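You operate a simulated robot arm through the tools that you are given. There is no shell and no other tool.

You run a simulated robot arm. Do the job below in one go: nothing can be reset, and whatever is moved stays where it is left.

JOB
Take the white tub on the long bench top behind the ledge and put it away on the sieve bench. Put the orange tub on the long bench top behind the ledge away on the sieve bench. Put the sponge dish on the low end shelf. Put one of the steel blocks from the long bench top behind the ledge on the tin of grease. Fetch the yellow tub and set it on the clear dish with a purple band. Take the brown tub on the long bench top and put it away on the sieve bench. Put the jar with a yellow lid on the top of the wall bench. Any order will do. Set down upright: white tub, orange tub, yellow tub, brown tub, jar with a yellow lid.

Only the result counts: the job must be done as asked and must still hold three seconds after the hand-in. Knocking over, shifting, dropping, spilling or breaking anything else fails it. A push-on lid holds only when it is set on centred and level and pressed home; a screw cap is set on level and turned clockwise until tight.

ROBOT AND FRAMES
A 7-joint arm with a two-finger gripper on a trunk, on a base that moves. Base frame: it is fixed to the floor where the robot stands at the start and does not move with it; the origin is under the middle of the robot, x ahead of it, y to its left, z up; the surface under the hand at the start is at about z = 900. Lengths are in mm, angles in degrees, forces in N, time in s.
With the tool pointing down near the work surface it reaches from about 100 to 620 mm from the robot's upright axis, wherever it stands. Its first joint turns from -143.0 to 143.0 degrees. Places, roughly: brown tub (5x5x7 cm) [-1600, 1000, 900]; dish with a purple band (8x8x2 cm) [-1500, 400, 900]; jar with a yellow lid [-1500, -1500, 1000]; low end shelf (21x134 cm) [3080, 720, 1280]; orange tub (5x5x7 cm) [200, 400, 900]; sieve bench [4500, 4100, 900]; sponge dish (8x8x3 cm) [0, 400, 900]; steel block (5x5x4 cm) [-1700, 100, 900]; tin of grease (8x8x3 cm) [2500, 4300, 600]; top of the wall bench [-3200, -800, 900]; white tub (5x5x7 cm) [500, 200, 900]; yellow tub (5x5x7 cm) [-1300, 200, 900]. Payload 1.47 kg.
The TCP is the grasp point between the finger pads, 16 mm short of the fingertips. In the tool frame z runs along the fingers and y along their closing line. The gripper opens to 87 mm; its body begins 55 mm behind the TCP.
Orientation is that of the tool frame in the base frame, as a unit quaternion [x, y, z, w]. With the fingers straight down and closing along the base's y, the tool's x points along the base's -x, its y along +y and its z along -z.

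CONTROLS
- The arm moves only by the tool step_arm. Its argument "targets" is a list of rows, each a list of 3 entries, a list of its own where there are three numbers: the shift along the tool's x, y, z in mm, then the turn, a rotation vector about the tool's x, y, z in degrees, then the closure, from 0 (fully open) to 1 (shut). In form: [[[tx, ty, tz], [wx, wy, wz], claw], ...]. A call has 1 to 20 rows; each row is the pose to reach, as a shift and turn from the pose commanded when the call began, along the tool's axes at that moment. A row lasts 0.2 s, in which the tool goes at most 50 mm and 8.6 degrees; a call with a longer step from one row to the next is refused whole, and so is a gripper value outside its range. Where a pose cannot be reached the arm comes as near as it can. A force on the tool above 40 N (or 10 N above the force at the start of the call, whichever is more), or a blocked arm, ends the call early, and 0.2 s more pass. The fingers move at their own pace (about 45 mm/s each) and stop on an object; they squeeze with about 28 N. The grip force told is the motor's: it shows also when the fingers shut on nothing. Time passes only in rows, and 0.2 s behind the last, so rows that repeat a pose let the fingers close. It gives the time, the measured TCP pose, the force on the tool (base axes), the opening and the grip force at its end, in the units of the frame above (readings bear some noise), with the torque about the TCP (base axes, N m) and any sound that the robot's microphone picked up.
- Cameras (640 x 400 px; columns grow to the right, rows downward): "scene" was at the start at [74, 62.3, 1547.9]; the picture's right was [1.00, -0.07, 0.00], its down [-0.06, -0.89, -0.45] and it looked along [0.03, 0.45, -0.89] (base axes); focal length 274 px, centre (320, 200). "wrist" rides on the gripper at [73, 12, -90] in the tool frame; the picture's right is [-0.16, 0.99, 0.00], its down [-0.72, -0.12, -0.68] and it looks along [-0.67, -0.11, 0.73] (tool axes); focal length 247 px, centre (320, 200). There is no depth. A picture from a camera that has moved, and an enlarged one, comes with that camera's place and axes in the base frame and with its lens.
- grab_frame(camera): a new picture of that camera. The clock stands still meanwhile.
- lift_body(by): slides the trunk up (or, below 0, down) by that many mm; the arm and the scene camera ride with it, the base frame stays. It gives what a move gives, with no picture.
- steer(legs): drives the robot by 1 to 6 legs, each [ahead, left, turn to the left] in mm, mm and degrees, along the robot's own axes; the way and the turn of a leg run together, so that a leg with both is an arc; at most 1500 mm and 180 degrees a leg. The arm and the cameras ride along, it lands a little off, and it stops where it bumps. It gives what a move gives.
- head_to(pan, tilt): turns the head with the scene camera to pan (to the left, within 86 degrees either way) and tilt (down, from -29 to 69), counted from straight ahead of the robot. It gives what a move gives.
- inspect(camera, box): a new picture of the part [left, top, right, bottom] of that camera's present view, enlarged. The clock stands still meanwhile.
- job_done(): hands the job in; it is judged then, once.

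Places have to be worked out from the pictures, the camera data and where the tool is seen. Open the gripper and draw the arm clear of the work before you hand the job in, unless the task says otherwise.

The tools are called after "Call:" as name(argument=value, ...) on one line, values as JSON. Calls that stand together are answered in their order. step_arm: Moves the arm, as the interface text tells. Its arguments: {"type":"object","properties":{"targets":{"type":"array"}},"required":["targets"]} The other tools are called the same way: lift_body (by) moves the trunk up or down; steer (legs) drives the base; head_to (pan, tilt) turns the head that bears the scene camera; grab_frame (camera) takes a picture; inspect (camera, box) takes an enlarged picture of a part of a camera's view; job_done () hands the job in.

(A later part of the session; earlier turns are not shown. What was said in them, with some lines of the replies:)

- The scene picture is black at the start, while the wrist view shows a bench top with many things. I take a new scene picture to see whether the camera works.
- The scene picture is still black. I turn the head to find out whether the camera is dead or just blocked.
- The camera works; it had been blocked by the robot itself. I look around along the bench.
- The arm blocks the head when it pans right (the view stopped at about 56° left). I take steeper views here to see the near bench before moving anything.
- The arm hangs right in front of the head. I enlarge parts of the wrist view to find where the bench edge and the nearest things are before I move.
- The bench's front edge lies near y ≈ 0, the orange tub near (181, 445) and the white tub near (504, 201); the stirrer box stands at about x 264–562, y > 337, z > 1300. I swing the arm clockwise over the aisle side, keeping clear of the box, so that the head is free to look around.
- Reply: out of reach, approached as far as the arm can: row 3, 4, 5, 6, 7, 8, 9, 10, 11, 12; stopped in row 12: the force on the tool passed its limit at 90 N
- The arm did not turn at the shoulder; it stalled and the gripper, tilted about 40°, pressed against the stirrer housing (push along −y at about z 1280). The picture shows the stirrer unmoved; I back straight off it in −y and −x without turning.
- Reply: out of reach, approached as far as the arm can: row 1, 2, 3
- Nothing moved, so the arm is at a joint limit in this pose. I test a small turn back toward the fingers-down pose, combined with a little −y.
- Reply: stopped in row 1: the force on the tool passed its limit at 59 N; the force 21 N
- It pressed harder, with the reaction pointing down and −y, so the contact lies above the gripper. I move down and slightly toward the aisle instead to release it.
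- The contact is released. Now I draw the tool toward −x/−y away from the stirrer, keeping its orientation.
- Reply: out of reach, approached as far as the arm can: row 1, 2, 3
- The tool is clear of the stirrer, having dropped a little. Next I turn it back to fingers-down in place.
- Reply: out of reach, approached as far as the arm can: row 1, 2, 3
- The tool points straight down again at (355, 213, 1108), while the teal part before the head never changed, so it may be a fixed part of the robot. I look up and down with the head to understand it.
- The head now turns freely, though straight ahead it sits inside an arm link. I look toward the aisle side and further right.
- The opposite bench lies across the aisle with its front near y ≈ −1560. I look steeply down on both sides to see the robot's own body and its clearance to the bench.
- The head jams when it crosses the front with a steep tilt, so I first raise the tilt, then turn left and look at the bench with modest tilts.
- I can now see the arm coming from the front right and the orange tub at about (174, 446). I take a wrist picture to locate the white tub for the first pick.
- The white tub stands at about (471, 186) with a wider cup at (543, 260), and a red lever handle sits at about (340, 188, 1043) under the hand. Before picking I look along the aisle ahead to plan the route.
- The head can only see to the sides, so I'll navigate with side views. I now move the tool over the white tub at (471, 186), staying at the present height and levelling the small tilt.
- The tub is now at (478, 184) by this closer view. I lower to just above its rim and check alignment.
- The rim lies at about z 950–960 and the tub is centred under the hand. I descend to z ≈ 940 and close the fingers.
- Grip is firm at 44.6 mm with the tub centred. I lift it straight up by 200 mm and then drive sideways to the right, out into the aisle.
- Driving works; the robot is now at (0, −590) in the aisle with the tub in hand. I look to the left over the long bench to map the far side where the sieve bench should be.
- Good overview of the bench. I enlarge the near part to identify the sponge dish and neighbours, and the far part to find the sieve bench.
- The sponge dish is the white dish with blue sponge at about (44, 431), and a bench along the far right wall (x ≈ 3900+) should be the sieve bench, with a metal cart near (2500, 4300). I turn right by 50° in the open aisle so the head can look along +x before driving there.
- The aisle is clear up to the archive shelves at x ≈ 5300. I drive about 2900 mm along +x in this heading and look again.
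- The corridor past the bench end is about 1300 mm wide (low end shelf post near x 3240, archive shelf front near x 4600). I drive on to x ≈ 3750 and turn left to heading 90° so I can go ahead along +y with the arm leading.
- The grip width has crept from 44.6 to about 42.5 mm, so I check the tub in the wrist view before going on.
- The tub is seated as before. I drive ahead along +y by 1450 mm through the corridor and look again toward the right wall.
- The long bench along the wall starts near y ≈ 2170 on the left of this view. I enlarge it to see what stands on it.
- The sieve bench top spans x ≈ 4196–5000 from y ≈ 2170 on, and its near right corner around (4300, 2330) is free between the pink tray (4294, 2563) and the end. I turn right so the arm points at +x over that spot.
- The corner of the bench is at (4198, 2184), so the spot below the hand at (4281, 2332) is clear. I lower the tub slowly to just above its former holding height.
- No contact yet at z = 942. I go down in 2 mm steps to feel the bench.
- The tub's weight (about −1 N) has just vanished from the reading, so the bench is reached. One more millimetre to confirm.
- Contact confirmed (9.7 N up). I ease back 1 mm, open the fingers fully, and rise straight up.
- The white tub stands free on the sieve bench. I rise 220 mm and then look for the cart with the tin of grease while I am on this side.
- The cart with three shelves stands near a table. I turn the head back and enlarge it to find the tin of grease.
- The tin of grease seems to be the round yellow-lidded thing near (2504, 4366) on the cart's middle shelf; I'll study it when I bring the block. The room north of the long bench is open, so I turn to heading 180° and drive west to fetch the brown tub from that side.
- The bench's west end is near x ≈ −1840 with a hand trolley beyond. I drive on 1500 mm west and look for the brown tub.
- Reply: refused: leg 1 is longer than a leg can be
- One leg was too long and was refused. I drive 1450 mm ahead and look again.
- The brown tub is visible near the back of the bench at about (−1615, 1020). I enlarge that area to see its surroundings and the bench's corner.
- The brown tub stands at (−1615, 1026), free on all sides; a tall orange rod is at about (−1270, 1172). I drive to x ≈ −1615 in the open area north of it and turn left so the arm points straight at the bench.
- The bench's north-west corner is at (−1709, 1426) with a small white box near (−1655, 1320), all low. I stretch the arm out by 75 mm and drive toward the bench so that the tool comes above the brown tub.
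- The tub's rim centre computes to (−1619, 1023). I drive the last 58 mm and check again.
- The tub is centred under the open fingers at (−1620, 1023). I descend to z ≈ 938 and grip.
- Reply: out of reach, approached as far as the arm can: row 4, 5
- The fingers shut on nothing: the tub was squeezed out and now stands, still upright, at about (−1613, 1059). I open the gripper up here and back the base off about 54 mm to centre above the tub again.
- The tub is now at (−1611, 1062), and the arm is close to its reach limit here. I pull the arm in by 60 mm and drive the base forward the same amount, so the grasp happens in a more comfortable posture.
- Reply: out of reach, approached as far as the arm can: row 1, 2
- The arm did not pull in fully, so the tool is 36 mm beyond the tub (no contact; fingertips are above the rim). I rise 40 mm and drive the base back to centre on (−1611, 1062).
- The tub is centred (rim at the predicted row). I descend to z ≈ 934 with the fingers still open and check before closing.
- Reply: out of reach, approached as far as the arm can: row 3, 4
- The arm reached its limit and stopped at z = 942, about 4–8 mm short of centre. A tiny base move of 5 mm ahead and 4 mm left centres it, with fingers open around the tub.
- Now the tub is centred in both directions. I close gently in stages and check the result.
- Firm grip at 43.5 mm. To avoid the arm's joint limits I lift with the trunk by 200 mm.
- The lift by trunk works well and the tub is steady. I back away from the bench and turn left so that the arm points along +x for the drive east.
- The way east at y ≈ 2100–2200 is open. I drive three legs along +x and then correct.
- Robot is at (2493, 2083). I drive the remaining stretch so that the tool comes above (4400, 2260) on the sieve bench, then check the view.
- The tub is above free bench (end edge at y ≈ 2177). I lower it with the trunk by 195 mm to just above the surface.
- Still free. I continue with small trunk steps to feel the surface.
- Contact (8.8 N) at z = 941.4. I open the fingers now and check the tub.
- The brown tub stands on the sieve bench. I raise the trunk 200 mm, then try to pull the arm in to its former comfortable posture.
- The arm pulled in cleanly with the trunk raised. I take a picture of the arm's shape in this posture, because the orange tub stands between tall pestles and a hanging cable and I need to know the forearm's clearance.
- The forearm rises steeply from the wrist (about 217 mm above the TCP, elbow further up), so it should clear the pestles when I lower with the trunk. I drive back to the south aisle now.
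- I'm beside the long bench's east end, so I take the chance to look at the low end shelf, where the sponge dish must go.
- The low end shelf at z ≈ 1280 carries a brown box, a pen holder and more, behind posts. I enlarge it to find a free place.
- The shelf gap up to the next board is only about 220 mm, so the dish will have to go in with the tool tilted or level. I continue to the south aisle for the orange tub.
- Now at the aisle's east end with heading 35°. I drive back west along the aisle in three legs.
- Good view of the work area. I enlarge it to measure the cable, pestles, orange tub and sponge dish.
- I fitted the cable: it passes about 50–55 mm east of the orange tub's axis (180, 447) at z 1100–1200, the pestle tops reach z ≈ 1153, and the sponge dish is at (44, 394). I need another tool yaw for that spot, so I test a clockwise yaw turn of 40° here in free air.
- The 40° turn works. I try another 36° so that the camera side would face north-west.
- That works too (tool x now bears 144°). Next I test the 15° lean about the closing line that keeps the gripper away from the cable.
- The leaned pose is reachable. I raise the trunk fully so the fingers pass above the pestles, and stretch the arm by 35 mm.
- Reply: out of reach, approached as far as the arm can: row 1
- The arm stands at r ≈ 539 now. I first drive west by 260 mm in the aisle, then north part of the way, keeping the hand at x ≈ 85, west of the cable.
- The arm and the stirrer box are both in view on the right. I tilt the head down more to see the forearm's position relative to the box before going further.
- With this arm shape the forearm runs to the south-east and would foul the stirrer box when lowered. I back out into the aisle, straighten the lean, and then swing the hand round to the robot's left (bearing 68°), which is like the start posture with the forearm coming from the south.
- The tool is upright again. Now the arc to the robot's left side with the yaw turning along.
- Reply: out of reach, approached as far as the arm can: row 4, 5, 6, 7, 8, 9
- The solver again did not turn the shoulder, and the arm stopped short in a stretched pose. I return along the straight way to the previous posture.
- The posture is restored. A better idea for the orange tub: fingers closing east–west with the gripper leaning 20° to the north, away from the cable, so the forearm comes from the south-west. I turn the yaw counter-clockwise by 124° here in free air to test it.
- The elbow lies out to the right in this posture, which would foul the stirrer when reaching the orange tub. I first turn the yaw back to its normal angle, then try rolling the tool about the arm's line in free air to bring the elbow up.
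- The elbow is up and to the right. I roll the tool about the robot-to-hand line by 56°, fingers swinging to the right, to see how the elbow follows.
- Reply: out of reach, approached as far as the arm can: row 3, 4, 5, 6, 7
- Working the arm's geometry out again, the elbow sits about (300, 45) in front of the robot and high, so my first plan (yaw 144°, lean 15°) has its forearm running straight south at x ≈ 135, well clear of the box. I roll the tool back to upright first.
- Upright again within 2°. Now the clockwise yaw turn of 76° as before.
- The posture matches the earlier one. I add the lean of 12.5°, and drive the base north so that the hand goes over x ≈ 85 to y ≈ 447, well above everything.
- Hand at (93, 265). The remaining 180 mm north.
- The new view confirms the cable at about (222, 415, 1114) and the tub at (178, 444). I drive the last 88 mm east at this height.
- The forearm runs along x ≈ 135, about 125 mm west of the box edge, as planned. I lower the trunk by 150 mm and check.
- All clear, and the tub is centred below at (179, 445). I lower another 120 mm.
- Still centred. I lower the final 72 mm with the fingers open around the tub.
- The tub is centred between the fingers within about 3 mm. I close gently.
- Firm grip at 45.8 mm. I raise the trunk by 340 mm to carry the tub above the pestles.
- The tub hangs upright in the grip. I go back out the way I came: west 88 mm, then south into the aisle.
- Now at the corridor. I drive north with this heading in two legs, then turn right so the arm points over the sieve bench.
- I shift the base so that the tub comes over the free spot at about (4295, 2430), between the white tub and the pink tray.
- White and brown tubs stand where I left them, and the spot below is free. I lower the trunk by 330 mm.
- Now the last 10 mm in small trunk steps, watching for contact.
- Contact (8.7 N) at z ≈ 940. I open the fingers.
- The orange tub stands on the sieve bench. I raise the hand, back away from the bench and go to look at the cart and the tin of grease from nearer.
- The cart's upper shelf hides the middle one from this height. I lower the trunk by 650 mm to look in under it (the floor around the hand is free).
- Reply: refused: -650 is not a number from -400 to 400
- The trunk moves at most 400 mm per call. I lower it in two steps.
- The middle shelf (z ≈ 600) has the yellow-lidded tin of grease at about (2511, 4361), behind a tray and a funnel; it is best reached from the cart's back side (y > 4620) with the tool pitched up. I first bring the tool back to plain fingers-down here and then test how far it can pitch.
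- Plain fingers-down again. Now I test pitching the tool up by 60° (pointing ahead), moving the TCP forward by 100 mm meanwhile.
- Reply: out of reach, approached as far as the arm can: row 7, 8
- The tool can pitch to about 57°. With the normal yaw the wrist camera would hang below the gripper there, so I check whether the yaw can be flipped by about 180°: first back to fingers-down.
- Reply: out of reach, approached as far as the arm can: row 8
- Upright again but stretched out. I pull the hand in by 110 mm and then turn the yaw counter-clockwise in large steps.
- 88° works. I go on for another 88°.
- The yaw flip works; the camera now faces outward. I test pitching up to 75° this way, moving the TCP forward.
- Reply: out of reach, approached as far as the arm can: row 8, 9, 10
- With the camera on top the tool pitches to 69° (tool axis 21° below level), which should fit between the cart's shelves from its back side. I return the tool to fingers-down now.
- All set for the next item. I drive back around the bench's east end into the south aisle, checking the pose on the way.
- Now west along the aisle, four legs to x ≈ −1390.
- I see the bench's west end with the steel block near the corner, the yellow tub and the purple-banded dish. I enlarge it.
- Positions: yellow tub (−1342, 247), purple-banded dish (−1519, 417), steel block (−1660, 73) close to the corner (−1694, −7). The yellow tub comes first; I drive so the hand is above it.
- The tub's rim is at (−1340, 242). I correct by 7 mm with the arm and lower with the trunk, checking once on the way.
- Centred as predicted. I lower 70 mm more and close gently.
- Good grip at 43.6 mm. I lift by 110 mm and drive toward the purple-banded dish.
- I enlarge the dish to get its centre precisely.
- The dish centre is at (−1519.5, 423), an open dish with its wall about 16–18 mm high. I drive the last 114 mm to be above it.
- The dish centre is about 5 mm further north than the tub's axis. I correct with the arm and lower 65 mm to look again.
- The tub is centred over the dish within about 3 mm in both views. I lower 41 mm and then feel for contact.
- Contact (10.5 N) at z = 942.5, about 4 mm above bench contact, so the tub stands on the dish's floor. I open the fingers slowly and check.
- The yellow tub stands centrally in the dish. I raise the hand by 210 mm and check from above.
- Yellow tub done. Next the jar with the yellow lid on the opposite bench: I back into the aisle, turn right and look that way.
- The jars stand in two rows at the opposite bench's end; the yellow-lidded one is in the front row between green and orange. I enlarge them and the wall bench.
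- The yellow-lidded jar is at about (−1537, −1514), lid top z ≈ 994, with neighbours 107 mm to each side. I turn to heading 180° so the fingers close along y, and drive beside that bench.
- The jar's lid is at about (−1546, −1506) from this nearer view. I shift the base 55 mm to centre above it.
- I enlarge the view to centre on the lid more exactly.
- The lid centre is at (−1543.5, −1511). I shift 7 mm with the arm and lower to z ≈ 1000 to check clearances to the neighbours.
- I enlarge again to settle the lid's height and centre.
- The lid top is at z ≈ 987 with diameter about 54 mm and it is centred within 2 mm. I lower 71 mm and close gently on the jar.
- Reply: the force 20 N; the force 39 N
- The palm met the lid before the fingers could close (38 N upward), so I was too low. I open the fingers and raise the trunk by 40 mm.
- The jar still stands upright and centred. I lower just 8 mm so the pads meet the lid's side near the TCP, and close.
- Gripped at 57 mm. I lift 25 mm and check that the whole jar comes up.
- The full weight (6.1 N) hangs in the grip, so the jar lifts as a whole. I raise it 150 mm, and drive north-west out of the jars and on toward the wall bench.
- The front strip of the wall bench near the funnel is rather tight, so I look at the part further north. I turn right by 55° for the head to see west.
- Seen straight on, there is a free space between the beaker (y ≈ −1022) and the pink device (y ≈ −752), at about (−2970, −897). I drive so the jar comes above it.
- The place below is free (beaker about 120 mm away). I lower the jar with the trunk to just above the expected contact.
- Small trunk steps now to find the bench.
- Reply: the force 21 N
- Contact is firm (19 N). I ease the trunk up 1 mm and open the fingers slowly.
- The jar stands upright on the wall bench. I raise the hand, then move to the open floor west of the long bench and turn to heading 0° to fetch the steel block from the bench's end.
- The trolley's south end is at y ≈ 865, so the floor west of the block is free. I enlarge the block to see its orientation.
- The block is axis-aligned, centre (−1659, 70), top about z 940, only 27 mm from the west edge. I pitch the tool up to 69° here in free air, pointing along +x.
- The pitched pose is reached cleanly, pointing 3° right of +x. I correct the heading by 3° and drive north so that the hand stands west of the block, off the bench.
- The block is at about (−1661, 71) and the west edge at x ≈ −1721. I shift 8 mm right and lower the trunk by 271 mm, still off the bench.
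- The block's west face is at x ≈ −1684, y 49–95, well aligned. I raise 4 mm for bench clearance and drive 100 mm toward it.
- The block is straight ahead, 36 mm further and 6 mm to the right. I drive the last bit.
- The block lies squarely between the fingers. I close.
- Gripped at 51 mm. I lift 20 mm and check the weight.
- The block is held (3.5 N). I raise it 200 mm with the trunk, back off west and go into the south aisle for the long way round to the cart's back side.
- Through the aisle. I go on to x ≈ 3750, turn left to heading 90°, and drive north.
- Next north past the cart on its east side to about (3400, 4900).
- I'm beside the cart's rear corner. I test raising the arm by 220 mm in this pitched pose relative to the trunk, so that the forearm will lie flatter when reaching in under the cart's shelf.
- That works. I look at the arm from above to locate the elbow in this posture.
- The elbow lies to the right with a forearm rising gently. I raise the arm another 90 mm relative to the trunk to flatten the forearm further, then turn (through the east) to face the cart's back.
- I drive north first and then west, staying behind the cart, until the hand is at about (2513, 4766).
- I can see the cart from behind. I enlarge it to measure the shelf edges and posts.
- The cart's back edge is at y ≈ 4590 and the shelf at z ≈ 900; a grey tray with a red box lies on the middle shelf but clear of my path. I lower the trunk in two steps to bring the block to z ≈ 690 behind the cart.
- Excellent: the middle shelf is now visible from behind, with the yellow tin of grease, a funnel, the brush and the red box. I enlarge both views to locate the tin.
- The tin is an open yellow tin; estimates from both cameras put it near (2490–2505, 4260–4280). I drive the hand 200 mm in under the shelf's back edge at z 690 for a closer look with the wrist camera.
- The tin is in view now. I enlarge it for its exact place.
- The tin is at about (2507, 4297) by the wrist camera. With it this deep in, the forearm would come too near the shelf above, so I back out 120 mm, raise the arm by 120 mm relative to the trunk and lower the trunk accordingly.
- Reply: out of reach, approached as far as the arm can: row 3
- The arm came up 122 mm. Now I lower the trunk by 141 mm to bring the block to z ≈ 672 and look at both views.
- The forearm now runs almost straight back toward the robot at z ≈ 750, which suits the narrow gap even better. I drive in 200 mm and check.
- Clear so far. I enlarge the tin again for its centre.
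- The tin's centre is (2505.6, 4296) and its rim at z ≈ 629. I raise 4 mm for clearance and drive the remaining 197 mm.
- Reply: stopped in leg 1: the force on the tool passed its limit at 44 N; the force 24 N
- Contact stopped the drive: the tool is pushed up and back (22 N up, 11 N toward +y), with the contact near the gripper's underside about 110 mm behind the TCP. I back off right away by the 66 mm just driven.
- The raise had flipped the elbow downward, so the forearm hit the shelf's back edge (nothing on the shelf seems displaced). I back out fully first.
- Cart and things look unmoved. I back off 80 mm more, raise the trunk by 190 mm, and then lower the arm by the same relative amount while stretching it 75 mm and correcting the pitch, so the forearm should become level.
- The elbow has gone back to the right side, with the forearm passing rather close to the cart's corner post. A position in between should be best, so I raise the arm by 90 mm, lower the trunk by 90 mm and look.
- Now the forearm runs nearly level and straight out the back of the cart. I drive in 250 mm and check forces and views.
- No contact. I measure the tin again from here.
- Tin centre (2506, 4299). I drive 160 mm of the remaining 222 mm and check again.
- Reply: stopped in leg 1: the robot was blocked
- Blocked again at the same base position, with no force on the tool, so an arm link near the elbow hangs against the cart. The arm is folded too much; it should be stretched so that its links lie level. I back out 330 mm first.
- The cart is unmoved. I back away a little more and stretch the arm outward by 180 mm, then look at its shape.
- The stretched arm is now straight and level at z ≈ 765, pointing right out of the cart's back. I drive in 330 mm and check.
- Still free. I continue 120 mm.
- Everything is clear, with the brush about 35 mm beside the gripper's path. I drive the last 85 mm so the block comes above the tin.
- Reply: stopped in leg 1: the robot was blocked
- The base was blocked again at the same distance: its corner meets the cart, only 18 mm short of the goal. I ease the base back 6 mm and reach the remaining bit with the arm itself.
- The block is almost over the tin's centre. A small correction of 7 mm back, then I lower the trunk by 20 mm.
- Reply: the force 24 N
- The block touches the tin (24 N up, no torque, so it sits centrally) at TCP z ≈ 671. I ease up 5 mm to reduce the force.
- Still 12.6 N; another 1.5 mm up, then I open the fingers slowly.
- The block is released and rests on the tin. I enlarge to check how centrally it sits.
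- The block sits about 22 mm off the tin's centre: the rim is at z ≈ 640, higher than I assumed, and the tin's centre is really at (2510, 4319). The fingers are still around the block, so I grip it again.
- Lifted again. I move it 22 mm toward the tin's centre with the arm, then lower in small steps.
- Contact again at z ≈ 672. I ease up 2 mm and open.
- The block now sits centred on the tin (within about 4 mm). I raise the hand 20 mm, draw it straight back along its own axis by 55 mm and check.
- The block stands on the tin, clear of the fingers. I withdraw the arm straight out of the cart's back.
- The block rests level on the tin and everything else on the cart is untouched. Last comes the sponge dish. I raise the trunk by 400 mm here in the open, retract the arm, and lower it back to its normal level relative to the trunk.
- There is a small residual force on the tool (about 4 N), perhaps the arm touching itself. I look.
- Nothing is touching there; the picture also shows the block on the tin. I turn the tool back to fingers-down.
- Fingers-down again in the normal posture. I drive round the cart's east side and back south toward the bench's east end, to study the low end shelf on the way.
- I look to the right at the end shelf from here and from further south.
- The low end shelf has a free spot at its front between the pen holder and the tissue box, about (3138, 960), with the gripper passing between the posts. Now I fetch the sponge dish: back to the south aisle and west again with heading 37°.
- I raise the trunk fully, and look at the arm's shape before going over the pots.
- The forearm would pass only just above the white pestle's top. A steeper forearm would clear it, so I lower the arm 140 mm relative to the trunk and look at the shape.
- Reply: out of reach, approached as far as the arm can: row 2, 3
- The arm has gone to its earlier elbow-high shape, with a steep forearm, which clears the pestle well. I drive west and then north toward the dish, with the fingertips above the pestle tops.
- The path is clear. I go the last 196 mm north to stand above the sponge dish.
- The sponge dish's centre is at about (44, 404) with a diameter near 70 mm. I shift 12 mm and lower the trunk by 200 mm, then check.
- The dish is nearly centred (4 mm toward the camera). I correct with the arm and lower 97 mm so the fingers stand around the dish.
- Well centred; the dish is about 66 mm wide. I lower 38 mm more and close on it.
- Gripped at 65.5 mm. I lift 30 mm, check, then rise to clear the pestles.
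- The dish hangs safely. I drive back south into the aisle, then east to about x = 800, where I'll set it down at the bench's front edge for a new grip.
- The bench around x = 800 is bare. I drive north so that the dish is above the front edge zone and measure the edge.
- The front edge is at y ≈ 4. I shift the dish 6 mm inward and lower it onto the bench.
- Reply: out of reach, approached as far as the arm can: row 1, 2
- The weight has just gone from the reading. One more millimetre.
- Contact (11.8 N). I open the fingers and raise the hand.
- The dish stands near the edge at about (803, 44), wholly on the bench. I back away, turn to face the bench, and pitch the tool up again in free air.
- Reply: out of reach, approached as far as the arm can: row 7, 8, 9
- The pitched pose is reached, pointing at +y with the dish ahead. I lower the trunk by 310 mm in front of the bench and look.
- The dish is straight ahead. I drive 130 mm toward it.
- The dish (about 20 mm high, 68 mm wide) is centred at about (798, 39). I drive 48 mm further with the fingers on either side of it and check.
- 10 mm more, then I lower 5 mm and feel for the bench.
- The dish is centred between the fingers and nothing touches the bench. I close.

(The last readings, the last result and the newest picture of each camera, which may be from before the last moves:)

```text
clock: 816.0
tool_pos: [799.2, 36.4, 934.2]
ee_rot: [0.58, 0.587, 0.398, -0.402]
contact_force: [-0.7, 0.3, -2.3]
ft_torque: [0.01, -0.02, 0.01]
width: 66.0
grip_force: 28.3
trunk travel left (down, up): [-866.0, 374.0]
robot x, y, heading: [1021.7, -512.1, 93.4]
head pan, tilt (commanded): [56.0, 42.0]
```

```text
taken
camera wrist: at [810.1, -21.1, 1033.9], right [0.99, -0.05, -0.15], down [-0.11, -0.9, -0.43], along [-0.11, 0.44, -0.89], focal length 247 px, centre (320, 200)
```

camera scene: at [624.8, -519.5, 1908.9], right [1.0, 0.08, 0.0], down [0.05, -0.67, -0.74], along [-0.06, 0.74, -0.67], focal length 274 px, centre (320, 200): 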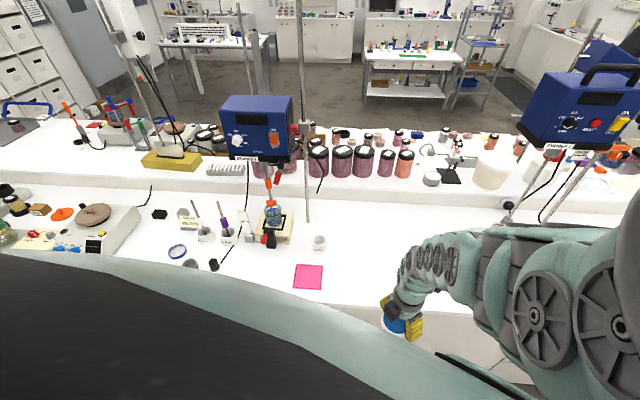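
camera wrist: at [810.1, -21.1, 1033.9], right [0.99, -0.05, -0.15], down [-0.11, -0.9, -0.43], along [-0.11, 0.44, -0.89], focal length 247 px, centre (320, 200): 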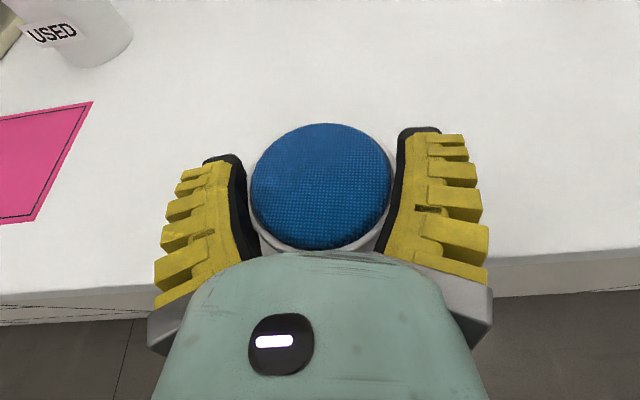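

The dish is held level from the side (2.3 N). I back off, raise the trunk fully and raise the arm a further 40 mm.

Call:
lift_body(by=60)

Call:
steer(legs=[[-190, 0, 0]])

Call:
lift_body(by=312)

Call:
step_arm(targets=[[[37.3, 0, -14.3], [0, 0, 0], 0.4], [[37.3, 0, -14.3], [0, 0, 0], 0.4]])

Call:
grab_frame(camera="wrist")

```text
clock: 817.0
tool_pos: [799.4, 34.6, 995.3]
ee_rot: [0.579, 0.586, 0.398, -0.403]
contact_force: [0.3, -0.6, -2.3]
ft_torque: [0.0, -0.01, 0.02]
width: 66.2
grip_force: 28.1
trunk travel left (down, up): [-926.0, 314.0]
robot x, y, heading: [1022.3, -512.7, 93.1]
head pan, tilt (commanded): [56.0, 42.0]
```

```text
clock: 818.5
tool_pos: [808.8, -154.1, 995.3]
ee_rot: [0.579, 0.586, 0.399, -0.403]
contact_force: [0.8, -0.4, -2.5]
ft_torque: [0.0, 0.02, 0.02]
width: 66.2
grip_force: 28.0
trunk travel left (down, up): [-926.0, 314.0]
robot x, y, heading: [1032.0, -700.2, 93.3]
head pan, tilt (commanded): [56.0, 42.0]
```

```text
clock: 821.6
tool_pos: [811.1, -153.3, 1306.4]
ee_rot: [0.579, 0.586, 0.398, -0.403]
contact_force: [-0.5, -0.1, -1.4]
ft_torque: [-0.01, 0.03, 0.01]
width: 66.0
grip_force: 28.2
trunk travel left (down, up): [-1238.0, 2.0]
robot x, y, heading: [1035.1, -701.9, 93.5]
head pan, tilt (commanded): [56.0, 42.0]
```

```text
clock: 822.2
tool_pos: [809.4, -152.7, 1306.8]
ee_rot: [0.579, 0.586, 0.399, -0.402]
contact_force: [-0.1, -0.1, -1.8]
ft_torque: [0.0, 0.0, 0.0]
width: 65.9
grip_force: 28.1
out of reach, approached as far as the arm can: row 1, 2
trunk travel left (down, up): [-1238.0, 2.0]
robot x, y, heading: [1033.4, -701.5, 93.7]
head pan, tilt (commanded): [56.0, 42.0]
```

```text
taken
camera wrist: at [821.7, -210.8, 1406.0], right [0.99, -0.05, -0.15], down [-0.11, -0.9, -0.43], along [-0.11, 0.44, -0.89], focal length 247 px, centre (320, 200)
```

wrist: 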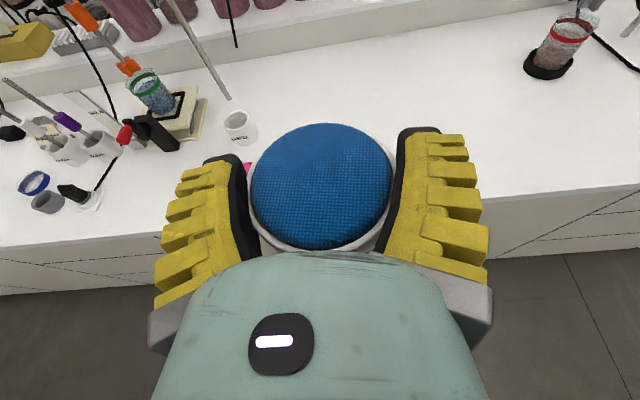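

The arm cannot rise from this posture directly. I try reaching forward 60 mm first and then up 45 mm.

Call:
step_arm(targets=[[[11, 0, 28], [0, 0, 0], 0.4], [[22, 0, 56], [0, 0, 0], 0.4], [[43, 0, 48], [0, 0, 0], 0.4], [[64, 0, 40], [0, 0, 0], 0.4]])

Call:
grab_frame(camera="wrist")

```text
clock: 823.2
tool_pos: [809.1, -93.4, 1354.8]
ee_rot: [0.58, 0.586, 0.399, -0.402]
contact_force: [-0.2, -0.8, -2.3]
ft_torque: [0.02, 0.05, -0.02]
width: 66.3
grip_force: 27.6
out of reach, approached as far as the arm can: row 1, 2
trunk travel left (down, up): [-1238.0, 2.0]
robot x, y, heading: [1035.0, -698.6, 93.2]
head pan, tilt (commanded): [56.0, 42.0]
```

```text
taken
camera wrist: at [821.2, -150.4, 1453.3], right [0.99, -0.05, -0.15], down [-0.11, -0.9, -0.43], along [-0.11, 0.44, -0.89], focal length 247 px, centre (320, 200)
```

wrist: 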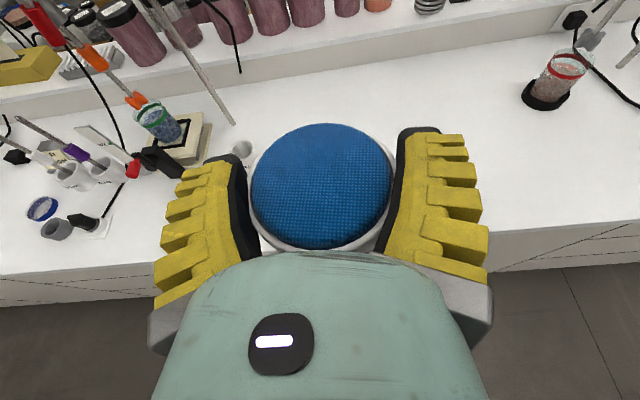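

That worked: TCP at z ≈ 1355. I back off 110 mm more and drive sideways east along the aisle to x ≈ 3950.

Call:
steer(legs=[[-110, 0, 0], [-84, -1445, 0], [-84, -1445, 0]])

```text
clock: 838.2
tool_pos: [3738.9, -172.5, 1354.1]
ee_rot: [0.576, 0.589, 0.397, -0.405]
contact_force: [-0.3, 0.5, -2.8]
ft_torque: [0.0, -0.01, 0.0]
width: 63.6
grip_force: 27.7
trunk travel left (down, up): [-1238.0, 2.0]
robot x, y, heading: [3972.7, -778.5, 94.3]
head pan, tilt (commanded): [56.0, 42.0]
```

Now I turn left to face west, still in the open corner, and then go north along x ≈ 4010 with the hand clear of the shelf posts.

Call:
steer(legs=[[0, 0, 88.7]])

```text
clock: 842.3
tool_pos: [3359.9, -999.6, 1354.6]
ee_rot: [-0.002, 0.824, -0.001, -0.566]
contact_force: [-0.5, 0.0, -1.9]
ft_torque: [-0.01, -0.04, -0.01]
width: 61.8
grip_force: 28.0
trunk travel left (down, up): [-1238.0, 2.0]
robot x, y, heading: [3970.3, -778.7, -177.0]
head pan, tilt (commanded): [56.0, 42.0]
```

The grip width has shrunk from 66 to 62 mm, so I check the dish.

Call:
grab_frame(camera="wrist")

```text
taken
camera wrist: at [3416.5, -987.7, 1453.4], right [0.05, 0.99, -0.15], down [0.9, -0.11, -0.43], along [-0.44, -0.11, -0.89], focal length 247 px, centre (320, 200)
```

wrist: 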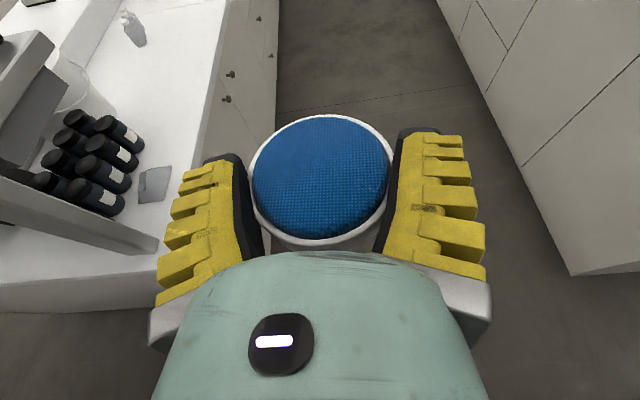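

Call:
inspect(camera="wrist", box=[220, 90, 420, 260])

```text
2.35 times, centred on (320, 175) of wrist
camera zoom: at [3416.5, -987.7, 1453.4], right [0.05, 0.99, -0.15], down [0.9, -0.11, -0.43], along [-0.44, -0.11, -0.89], focal length 581 px, centre (320, 259)
```

zoom: 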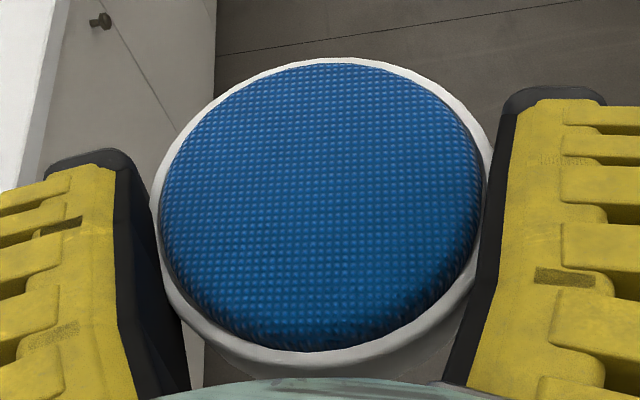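

The dish is creeping toward the fingertips (its centre is now about 8–10 mm ahead of the TCP), so I should not lose time. I drive straight north to the shelf position in one go.

Call:
steer(legs=[[-91, -976, 0], [-51, -979, 0]])

Call:
grab_frame(camera="wrist")

```text
clock: 852.2
tool_pos: [3401.5, 976.0, 1354.1]
ee_rot: [-0.005, 0.825, -0.003, -0.565]
contact_force: [0.4, 0.1, -1.3]
ft_torque: [-0.01, 0.0, 0.0]
width: 60.5
grip_force: 27.9
trunk travel left (down, up): [-1238.0, 2.0]
robot x, y, heading: [4008.7, 1203.1, -176.4]
head pan, tilt (commanded): [56.0, 42.0]
```

```text
taken
camera wrist: at [3457.6, 987.6, 1453.4], right [0.04, 0.99, -0.15], down [0.9, -0.1, -0.43], along [-0.44, -0.11, -0.89], focal length 247 px, centre (320, 200)
```

wrist: 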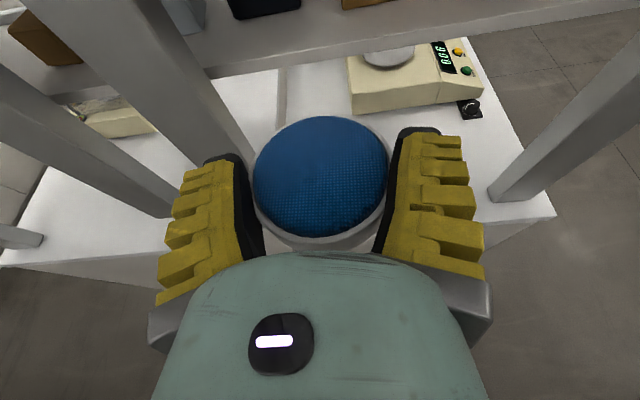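

The dish still holds (60.5 mm). I lower 28 mm and drive 250 mm west into the gap between the posts.

Call:
lift_body(by=-28)

Call:
steer(legs=[[225, 0, 0]])

Call:
grab_frame(camera="wrist")

```text
clock: 853.0
tool_pos: [3401.8, 975.0, 1327.6]
ee_rot: [-0.006, 0.824, -0.004, -0.566]
contact_force: [-0.1, -0.6, -1.6]
ft_torque: [-0.01, -0.01, 0.02]
width: 60.7
grip_force: 27.7
trunk travel left (down, up): [-1210.0, 30.0]
robot x, y, heading: [4008.8, 1199.7, -176.4]
head pan, tilt (commanded): [56.0, 42.0]
```

```text
clock: 854.7
tool_pos: [3176.8, 959.1, 1326.8]
ee_rot: [-0.006, 0.825, -0.004, -0.565]
contact_force: [-0.4, 0.3, -2.1]
ft_torque: [0.0, 0.0, 0.03]
width: 60.4
grip_force: 28.0
trunk travel left (down, up): [-1210.0, 30.0]
robot x, y, heading: [3786.3, 1188.2, -176.1]
head pan, tilt (commanded): [56.0, 42.0]
```

```text
taken
camera wrist: at [3233.6, 971.0, 1425.3], right [0.04, 0.99, -0.15], down [0.9, -0.1, -0.43], along [-0.44, -0.11, -0.89], focal length 247 px, centre (320, 200)
```

wrist: 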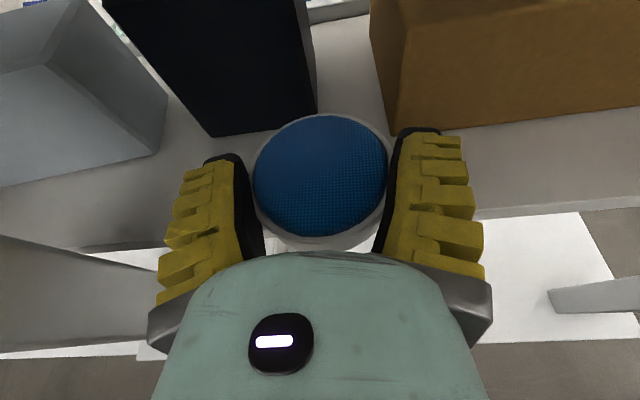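

Seen from here: shelf edge x ≈ 3183, pen holder's corner (3085, 954), tissue box corner (3114, 1010). I drive 38 mm further, to about (3135, 962) for the dish.

Call:
steer(legs=[[38, -5, 0]])

Call:
lift_body(by=-20)

Call:
grab_frame(camera="wrist")

```text
clock: 855.5
tool_pos: [3139.7, 959.3, 1326.4]
ee_rot: [-0.008, 0.825, -0.005, -0.565]
contact_force: [7.4, -0.9, -4.6]
ft_torque: [-0.03, -0.11, 0.05]
width: 63.5
grip_force: 27.4
trunk travel left (down, up): [-1210.0, 30.0]
robot x, y, heading: [3744.6, 1189.5, -175.9]
head pan, tilt (commanded): [56.0, 42.0]
```

```text
clock: 856.2
tool_pos: [3141.3, 961.0, 1304.9]
ee_rot: [-0.008, 0.826, -0.005, -0.564]
contact_force: [4.0, -0.8, -3.4]
ft_torque: [0.01, -0.05, -0.02]
width: 63.2
grip_force: 27.8
trunk travel left (down, up): [-1190.0, 50.0]
robot x, y, heading: [3745.4, 1190.2, -176.4]
head pan, tilt (commanded): [56.0, 42.0]
```

```text
taken
camera wrist: at [3196.5, 973.1, 1404.2], right [0.04, 0.99, -0.15], down [0.9, -0.1, -0.43], along [-0.44, -0.11, -0.89], focal length 247 px, centre (320, 200)
```

wrist: 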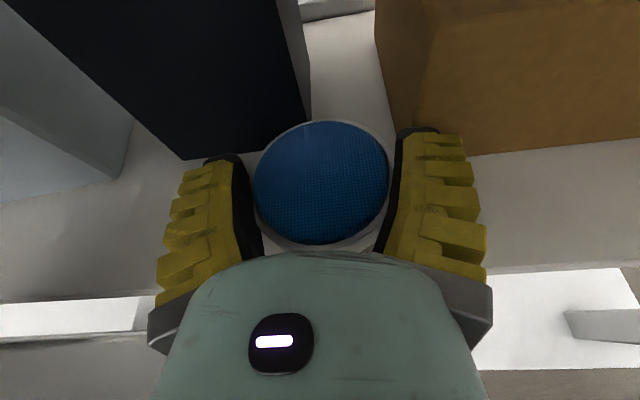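

The dish met the pen holder's edge lightly (7 N) and was pushed a little back into the grip. I back off 10 mm at once.

Call:
steer(legs=[[-11, 0, 0]])

Call:
grab_frame(camera="wrist")

Call:
inspect(camera="wrist", box=[140, 60, 440, 260])

```text
clock: 857.0
tool_pos: [3151.2, 960.5, 1306.3]
ee_rot: [-0.008, 0.824, -0.005, -0.566]
contact_force: [-0.1, 0.1, -2.0]
ft_torque: [-0.02, 0.0, 0.01]
width: 62.9
grip_force: 27.9
trunk travel left (down, up): [-1190.0, 50.0]
robot x, y, heading: [3754.3, 1190.6, -176.2]
head pan, tilt (commanded): [56.0, 42.0]
```

```text
taken
camera wrist: at [3206.8, 974.1, 1405.1], right [0.04, 0.99, -0.15], down [0.9, -0.1, -0.43], along [-0.44, -0.11, -0.89], focal length 247 px, centre (320, 200)
```

wrist: 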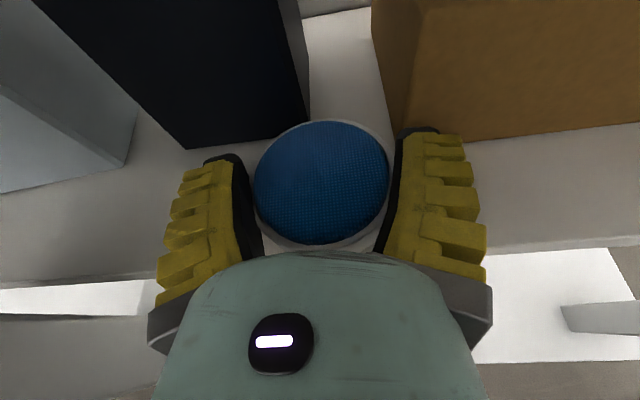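

```text
2.00 times, centred on (290, 160) of wrist
camera zoom: at [3206.8, 974.1, 1405.1], right [0.04, 0.99, -0.15], down [0.9, -0.1, -0.43], along [-0.44, -0.11, -0.89], focal length 494 px, centre (380, 280)
```

zoom: 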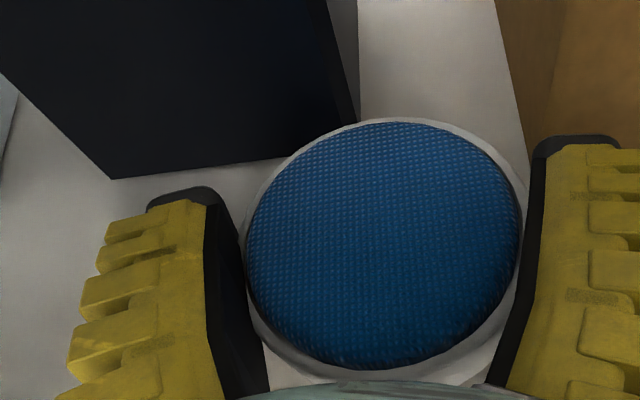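

The pen holder has not moved (front still at x ≈ 3096) and the dish is centred in the grip again. I drive 11 mm back in, leaving 9–10 mm to the pen holder, and lower the dish.

Call:
steer(legs=[[11, 0, 0]])

Call:
lift_body(by=-3)

Call:
lift_body(by=-2)

```text
clock: 857.7
tool_pos: [3140.3, 960.2, 1303.9]
ee_rot: [-0.008, 0.825, -0.004, -0.565]
contact_force: [4.5, 0.6, -3.8]
ft_torque: [-0.01, -0.05, 0.01]
width: 63.0
grip_force: 27.9
trunk travel left (down, up): [-1190.0, 50.0]
robot x, y, heading: [3745.3, 1192.1, -176.4]
head pan, tilt (commanded): [56.0, 42.0]
```

```text
clock: 858.2
tool_pos: [3138.5, 960.9, 1302.4]
ee_rot: [-0.008, 0.825, -0.004, -0.565]
contact_force: [9.8, 4.2, 8.4]
ft_torque: [-0.21, 0.19, 0.0]
width: 63.9
grip_force: 28.6
trunk travel left (down, up): [-1187.0, 53.0]
robot x, y, heading: [3744.3, 1187.8, -176.3]
head pan, tilt (commanded): [56.0, 42.0]
```

```text
clock: 858.8
tool_pos: [3139.6, 960.4, 1300.9]
ee_rot: [-0.008, 0.825, -0.004, -0.565]
contact_force: [9.4, 4.2, 9.5]
ft_torque: [-0.2, -0.04, -0.07]
width: 64.4
grip_force: 28.1
trunk travel left (down, up): [-1185.0, 55.0]
robot x, y, heading: [3745.3, 1184.6, -176.3]
head pan, tilt (commanded): [56.0, 42.0]
```

The dish touches the pen holder's corner again, so things are about 10 mm nearer than they look. I raise 3 mm, back off 9 mm and set it down there.

Call:
lift_body(by=4)

Call:
steer(legs=[[-9, 0, 0]])

Call:
inspect(camera="wrist", box=[140, 60, 500, 280])

```text
clock: 859.3
tool_pos: [3139.6, 959.5, 1303.9]
ee_rot: [-0.009, 0.826, -0.005, -0.564]
contact_force: [1.4, 0.6, -2.1]
ft_torque: [0.01, -0.04, 0.05]
width: 63.3
grip_force: 27.1
trunk travel left (down, up): [-1189.0, 51.0]
robot x, y, heading: [3744.0, 1187.6, -176.4]
head pan, tilt (commanded): [56.0, 42.0]
```

```text
clock: 860.0
tool_pos: [3148.6, 961.1, 1305.0]
ee_rot: [-0.008, 0.825, -0.004, -0.565]
contact_force: [-0.5, 0.8, -2.2]
ft_torque: [0.0, 0.0, 0.0]
width: 63.1
grip_force: 28.1
trunk travel left (down, up): [-1189.0, 51.0]
robot x, y, heading: [3756.9, 1191.6, -176.0]
head pan, tilt (commanded): [56.0, 42.0]
```

```text
1.78 times, centred on (320, 170) of wrist
camera zoom: at [3205.3, 973.8, 1403.8], right [0.04, 0.99, -0.15], down [0.9, -0.1, -0.43], along [-0.44, -0.11, -0.89], focal length 439 px, centre (320, 253)
```

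zoom: 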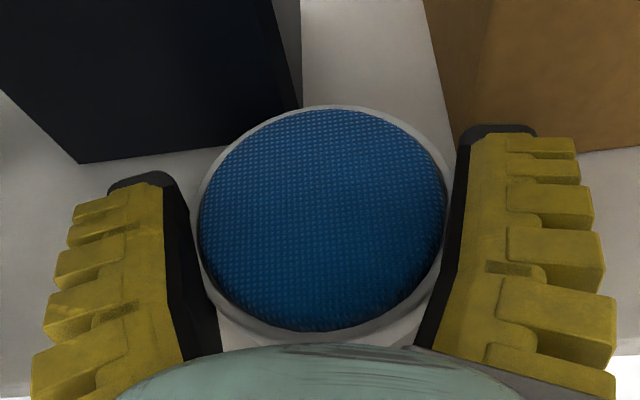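

No contact now and the pen holder is where it was. I shift 6 mm right and 4 mm deeper, where there is more room, and lower to the shelf.

Call:
steer(legs=[[4, -6, 0]])

Call:
lift_body(by=-3)

```text
clock: 860.8
tool_pos: [3145.8, 966.6, 1303.6]
ee_rot: [-0.008, 0.825, -0.004, -0.564]
contact_force: [-0.4, -0.1, -2.4]
ft_torque: [-0.01, -0.01, 0.06]
width: 63.0
grip_force: 28.4
trunk travel left (down, up): [-1189.0, 51.0]
robot x, y, heading: [3751.6, 1191.5, -176.2]
head pan, tilt (commanded): [56.0, 42.0]
```

```text
clock: 861.3
tool_pos: [3144.6, 966.3, 1300.9]
ee_rot: [-0.008, 0.826, -0.004, -0.564]
contact_force: [-0.8, -0.1, -1.6]
ft_torque: [0.02, -0.03, -0.02]
width: 62.8
grip_force: 28.0
trunk travel left (down, up): [-1186.0, 54.0]
robot x, y, heading: [3750.7, 1196.1, -176.0]
head pan, tilt (commanded): [56.0, 42.0]
```

Call:
lift_body(by=-1.5)

Call:
lift_body(by=-1.5)

```text
clock: 861.8
tool_pos: [3143.3, 965.3, 1300.2]
ee_rot: [-0.007, 0.824, -0.004, -0.566]
contact_force: [1.3, 0.8, 5.5]
ft_torque: [-0.09, -0.22, 0.0]
width: 63.3
grip_force: 27.4
trunk travel left (down, up): [-1185.0, 55.0]
robot x, y, heading: [3754.0, 1199.5, -176.1]
head pan, tilt (commanded): [56.0, 42.0]
```

```text
clock: 862.3
tool_pos: [3142.4, 966.4, 1300.0]
ee_rot: [-0.008, 0.824, -0.005, -0.566]
contact_force: [5.3, 1.4, 14.7]
ft_torque: [0.0, 0.12, 0.01]
width: 63.3
grip_force: 28.2
trunk travel left (down, up): [-1183.0, 57.0]
robot x, y, heading: [3753.8, 1195.5, -176.1]
head pan, tilt (commanded): [56.0, 42.0]
```

The dish stands on the shelf (14.7 N). I ease up 1 mm and open slowly.

Call:
lift_body(by=1)

Call:
step_arm(targets=[[[0, 0, 0], [0, 0, 0], 0.27], [[0, 0, 0], [0, 0, 0], 0.24], [[0, 0, 0], [0, 0, 0], 0.18], [[0, 0, 0], [0, 0, 0], 0.1], [[0, 0, 0], [0, 0, 0], 0], [[0, 0, 0], [0, 0, 0], 0], [[0, 0, 0], [0, 0, 0], 0]])

Call:
grab_frame(camera="wrist")

```text
clock: 862.8
tool_pos: [3142.9, 967.8, 1299.8]
ee_rot: [-0.008, 0.825, -0.005, -0.565]
contact_force: [-2.0, -0.7, 7.3]
ft_torque: [0.0, 0.21, 0.0]
width: 62.8
grip_force: 28.7
trunk travel left (down, up): [-1184.0, 56.0]
robot x, y, heading: [3752.4, 1191.6, -176.3]
head pan, tilt (commanded): [56.0, 42.0]
```

```text
clock: 864.4
tool_pos: [3145.5, 967.0, 1299.1]
ee_rot: [-0.008, 0.825, -0.004, -0.565]
contact_force: [0.3, -1.0, -0.3]
ft_torque: [0.01, -0.01, -0.01]
width: 86.9
grip_force: 0.0
trunk travel left (down, up): [-1184.0, 56.0]
robot x, y, heading: [3748.9, 1198.1, -176.3]
head pan, tilt (commanded): [56.0, 42.0]
```

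```text
taken
camera wrist: at [3200.8, 979.6, 1398.8], right [0.04, 0.99, -0.14], down [0.9, -0.1, -0.43], along [-0.44, -0.11, -0.89], focal length 247 px, centre (320, 200)
```

wrist: 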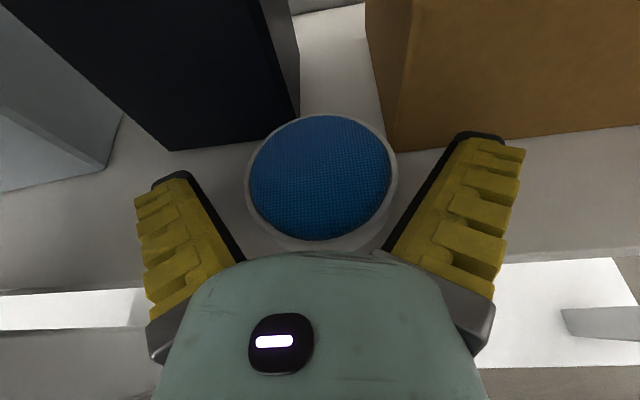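

The dish stands free on the shelf. I withdraw straight back by 70 mm and look.

Call:
steer(legs=[[-70, 4.5, 0]])

Call:
grab_frame(camera="wrist")

```text
clock: 865.4
tool_pos: [3216.2, 966.9, 1299.8]
ee_rot: [-0.008, 0.825, -0.004, -0.565]
contact_force: [-0.7, 0.5, -0.9]
ft_torque: [-0.01, -0.02, -0.02]
width: 86.9
grip_force: 0.2
trunk travel left (down, up): [-1184.0, 56.0]
robot x, y, heading: [3823.9, 1192.3, -176.3]
head pan, tilt (commanded): [56.0, 42.0]
```

```text
taken
camera wrist: at [3272.4, 979.8, 1398.8], right [0.04, 0.99, -0.14], down [0.9, -0.1, -0.43], along [-0.44, -0.11, -0.89], focal length 247 px, centre (320, 200)
```

wrist: 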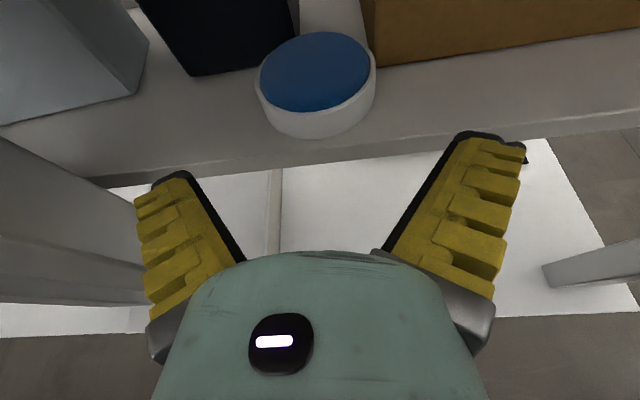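

The dish rests fully on the shelf with a margin to the edge, and its neighbours stand untouched. I withdraw the arm well clear.

Call:
steer(legs=[[-190, 10, 0]])

Call:
grab_frame(camera="wrist")

Call:
head_to(pan=58, tilt=15)

Call:
grab_frame(camera="scene")

```text
clock: 867.0
tool_pos: [3407.7, 971.3, 1299.6]
ee_rot: [-0.008, 0.825, -0.004, -0.565]
contact_force: [0.9, -0.1, -0.6]
ft_torque: [-0.03, -0.03, 0.01]
width: 87.0
grip_force: 0.0
trunk travel left (down, up): [-1184.0, 56.0]
robot x, y, heading: [4015.3, 1200.1, -176.1]
head pan, tilt (commanded): [56.0, 42.0]
```

```text
taken
camera wrist: at [3464.4, 982.9, 1398.8], right [0.04, 0.99, -0.14], down [0.9, -0.1, -0.43], along [-0.44, -0.11, -0.89], focal length 247 px, centre (320, 200)
```

wrist: 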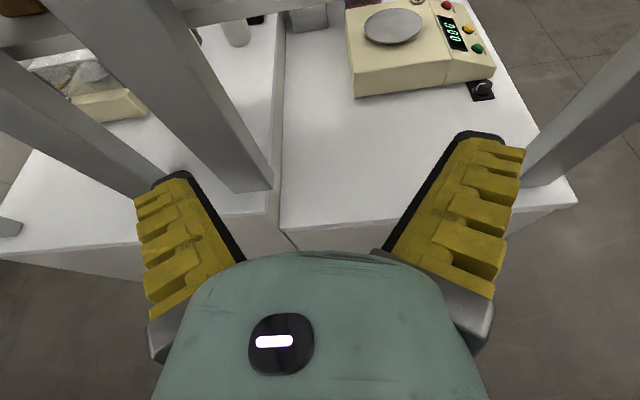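

```text
clock: 867.9
tool_pos: [3408.0, 971.8, 1299.5]
ee_rot: [-0.008, 0.825, -0.004, -0.565]
contact_force: [-0.2, 0.4, -0.9]
ft_torque: [-0.03, 0.0, -0.04]
width: 87.0
grip_force: 0.0
trunk travel left (down, up): [-1184.0, 56.0]
robot x, y, heading: [4015.3, 1199.6, -176.3]
head pan, tilt (commanded): [58.0, 15.0]
```

```text
taken
camera scene: at [3901.0, 1111.9, 1896.8], right [-0.88, 0.47, 0.0], down [0.12, 0.23, -0.97], along [-0.46, -0.85, -0.26], focal length 274 px, centre (320, 200)
```

scene: 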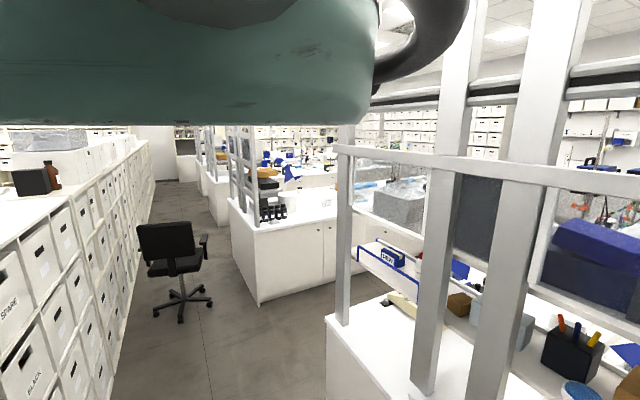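

Before handing in I take one look back at the tubs on the sieve bench.

Call:
head_to(pan=58, tilt=-15)

Call:
head_to(pan=-60, tilt=-15)

Call:
head_to(pan=-86, tilt=25)

Call:
grab_frame(camera="scene")

```text
clock: 868.8
tool_pos: [3408.5, 970.3, 1299.9]
ee_rot: [-0.009, 0.825, -0.005, -0.565]
contact_force: [0.0, 0.4, 0.4]
ft_torque: [0.0, -0.01, 0.01]
width: 86.5
grip_force: 0.0
trunk travel left (down, up): [-1184.0, 56.0]
robot x, y, heading: [4016.8, 1198.5, -176.1]
head pan, tilt (commanded): [58.0, -15.0]
```

```text
clock: 870.8
tool_pos: [3407.8, 970.9, 1298.9]
ee_rot: [-0.009, 0.825, -0.005, -0.565]
contact_force: [0.5, -0.1, 0.4]
ft_torque: [-0.02, -0.01, 0.0]
width: 87.1
grip_force: 0.1
trunk travel left (down, up): [-1184.0, 56.0]
robot x, y, heading: [4016.3, 1197.8, -176.0]
head pan, tilt (commanded): [-60.0, -15.0]
```

```text
clock: 871.9
tool_pos: [3407.3, 971.2, 1300.3]
ee_rot: [-0.009, 0.825, -0.004, -0.565]
contact_force: [0.4, 0.4, -1.2]
ft_torque: [0.0, -0.01, -0.07]
width: 87.3
grip_force: 0.0
trunk travel left (down, up): [-1184.0, 56.0]
robot x, y, heading: [4015.0, 1199.6, -175.9]
head pan, tilt (commanded): [-85.9, 25.0]
```

```text
taken
camera scene: at [3932.4, 1285.5, 1880.8], right [0.99, 0.14, 0.0], down [0.06, -0.42, -0.91], along [-0.12, 0.9, -0.42], focal length 274 px, centre (320, 200)
```

scene: 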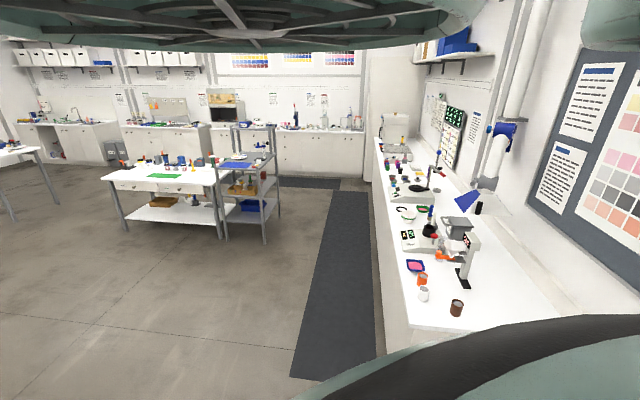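

The white, orange and brown tubs stand upright on the sieve bench. The yellow tub is in the purple-banded dish, the jar is on the wall bench, the steel block is on the tin of grease, and the sponge dish is on the low end shelf. The gripper is open and the arm is clear, so I hand the job in.

Call:
job_done()

```text
The job is handed in.
```

I handed the job in with every item in its place and the arm drawn clear; I don't know the verdict.

| Item | Where it stands now | How I checked it |
|---|---|---|
| White, orange and brown tubs | Upright near the front right corner of the sieve bench | Seen in a last picture just before hand-in |
| Yellow tub | Upright in the clear dish with the purple band | Seen right after placing |
| Jar with the yellow lid | Upright on the top of the wall bench, between the beaker and the pink device | Seen right after placing |
| Steel block | Level on the tin of grease, within about 4 mm of its centre | Seen right after placing |
| Sponge dish | On the low end shelf, in front of the gap between the pen holder and the tissue box, a small margin from the edge | Seen right after placing |

Some contacts along the way could matter for the judging:

- **Stirrer:** the gripper hit its housing early on, with a 90 N peak. It showed no movement afterwards.
- **Brown tub:** it was squeezed out of the fingers on the first try. It slid about 40 mm but stayed upright, and I then picked it up cleanly.
- **Jar:** the palm pressed on the lid once, at about 39 N. The jar stayed upright and lifted as a whole.
- **Cart:** the arm was blocked twice and the base once by the cart holding the tin. I saw nothing on it shift.
- **Pen holder:** the sponge dish touched it twice, at readings up to about 10 N. It measured in the same place before and after.
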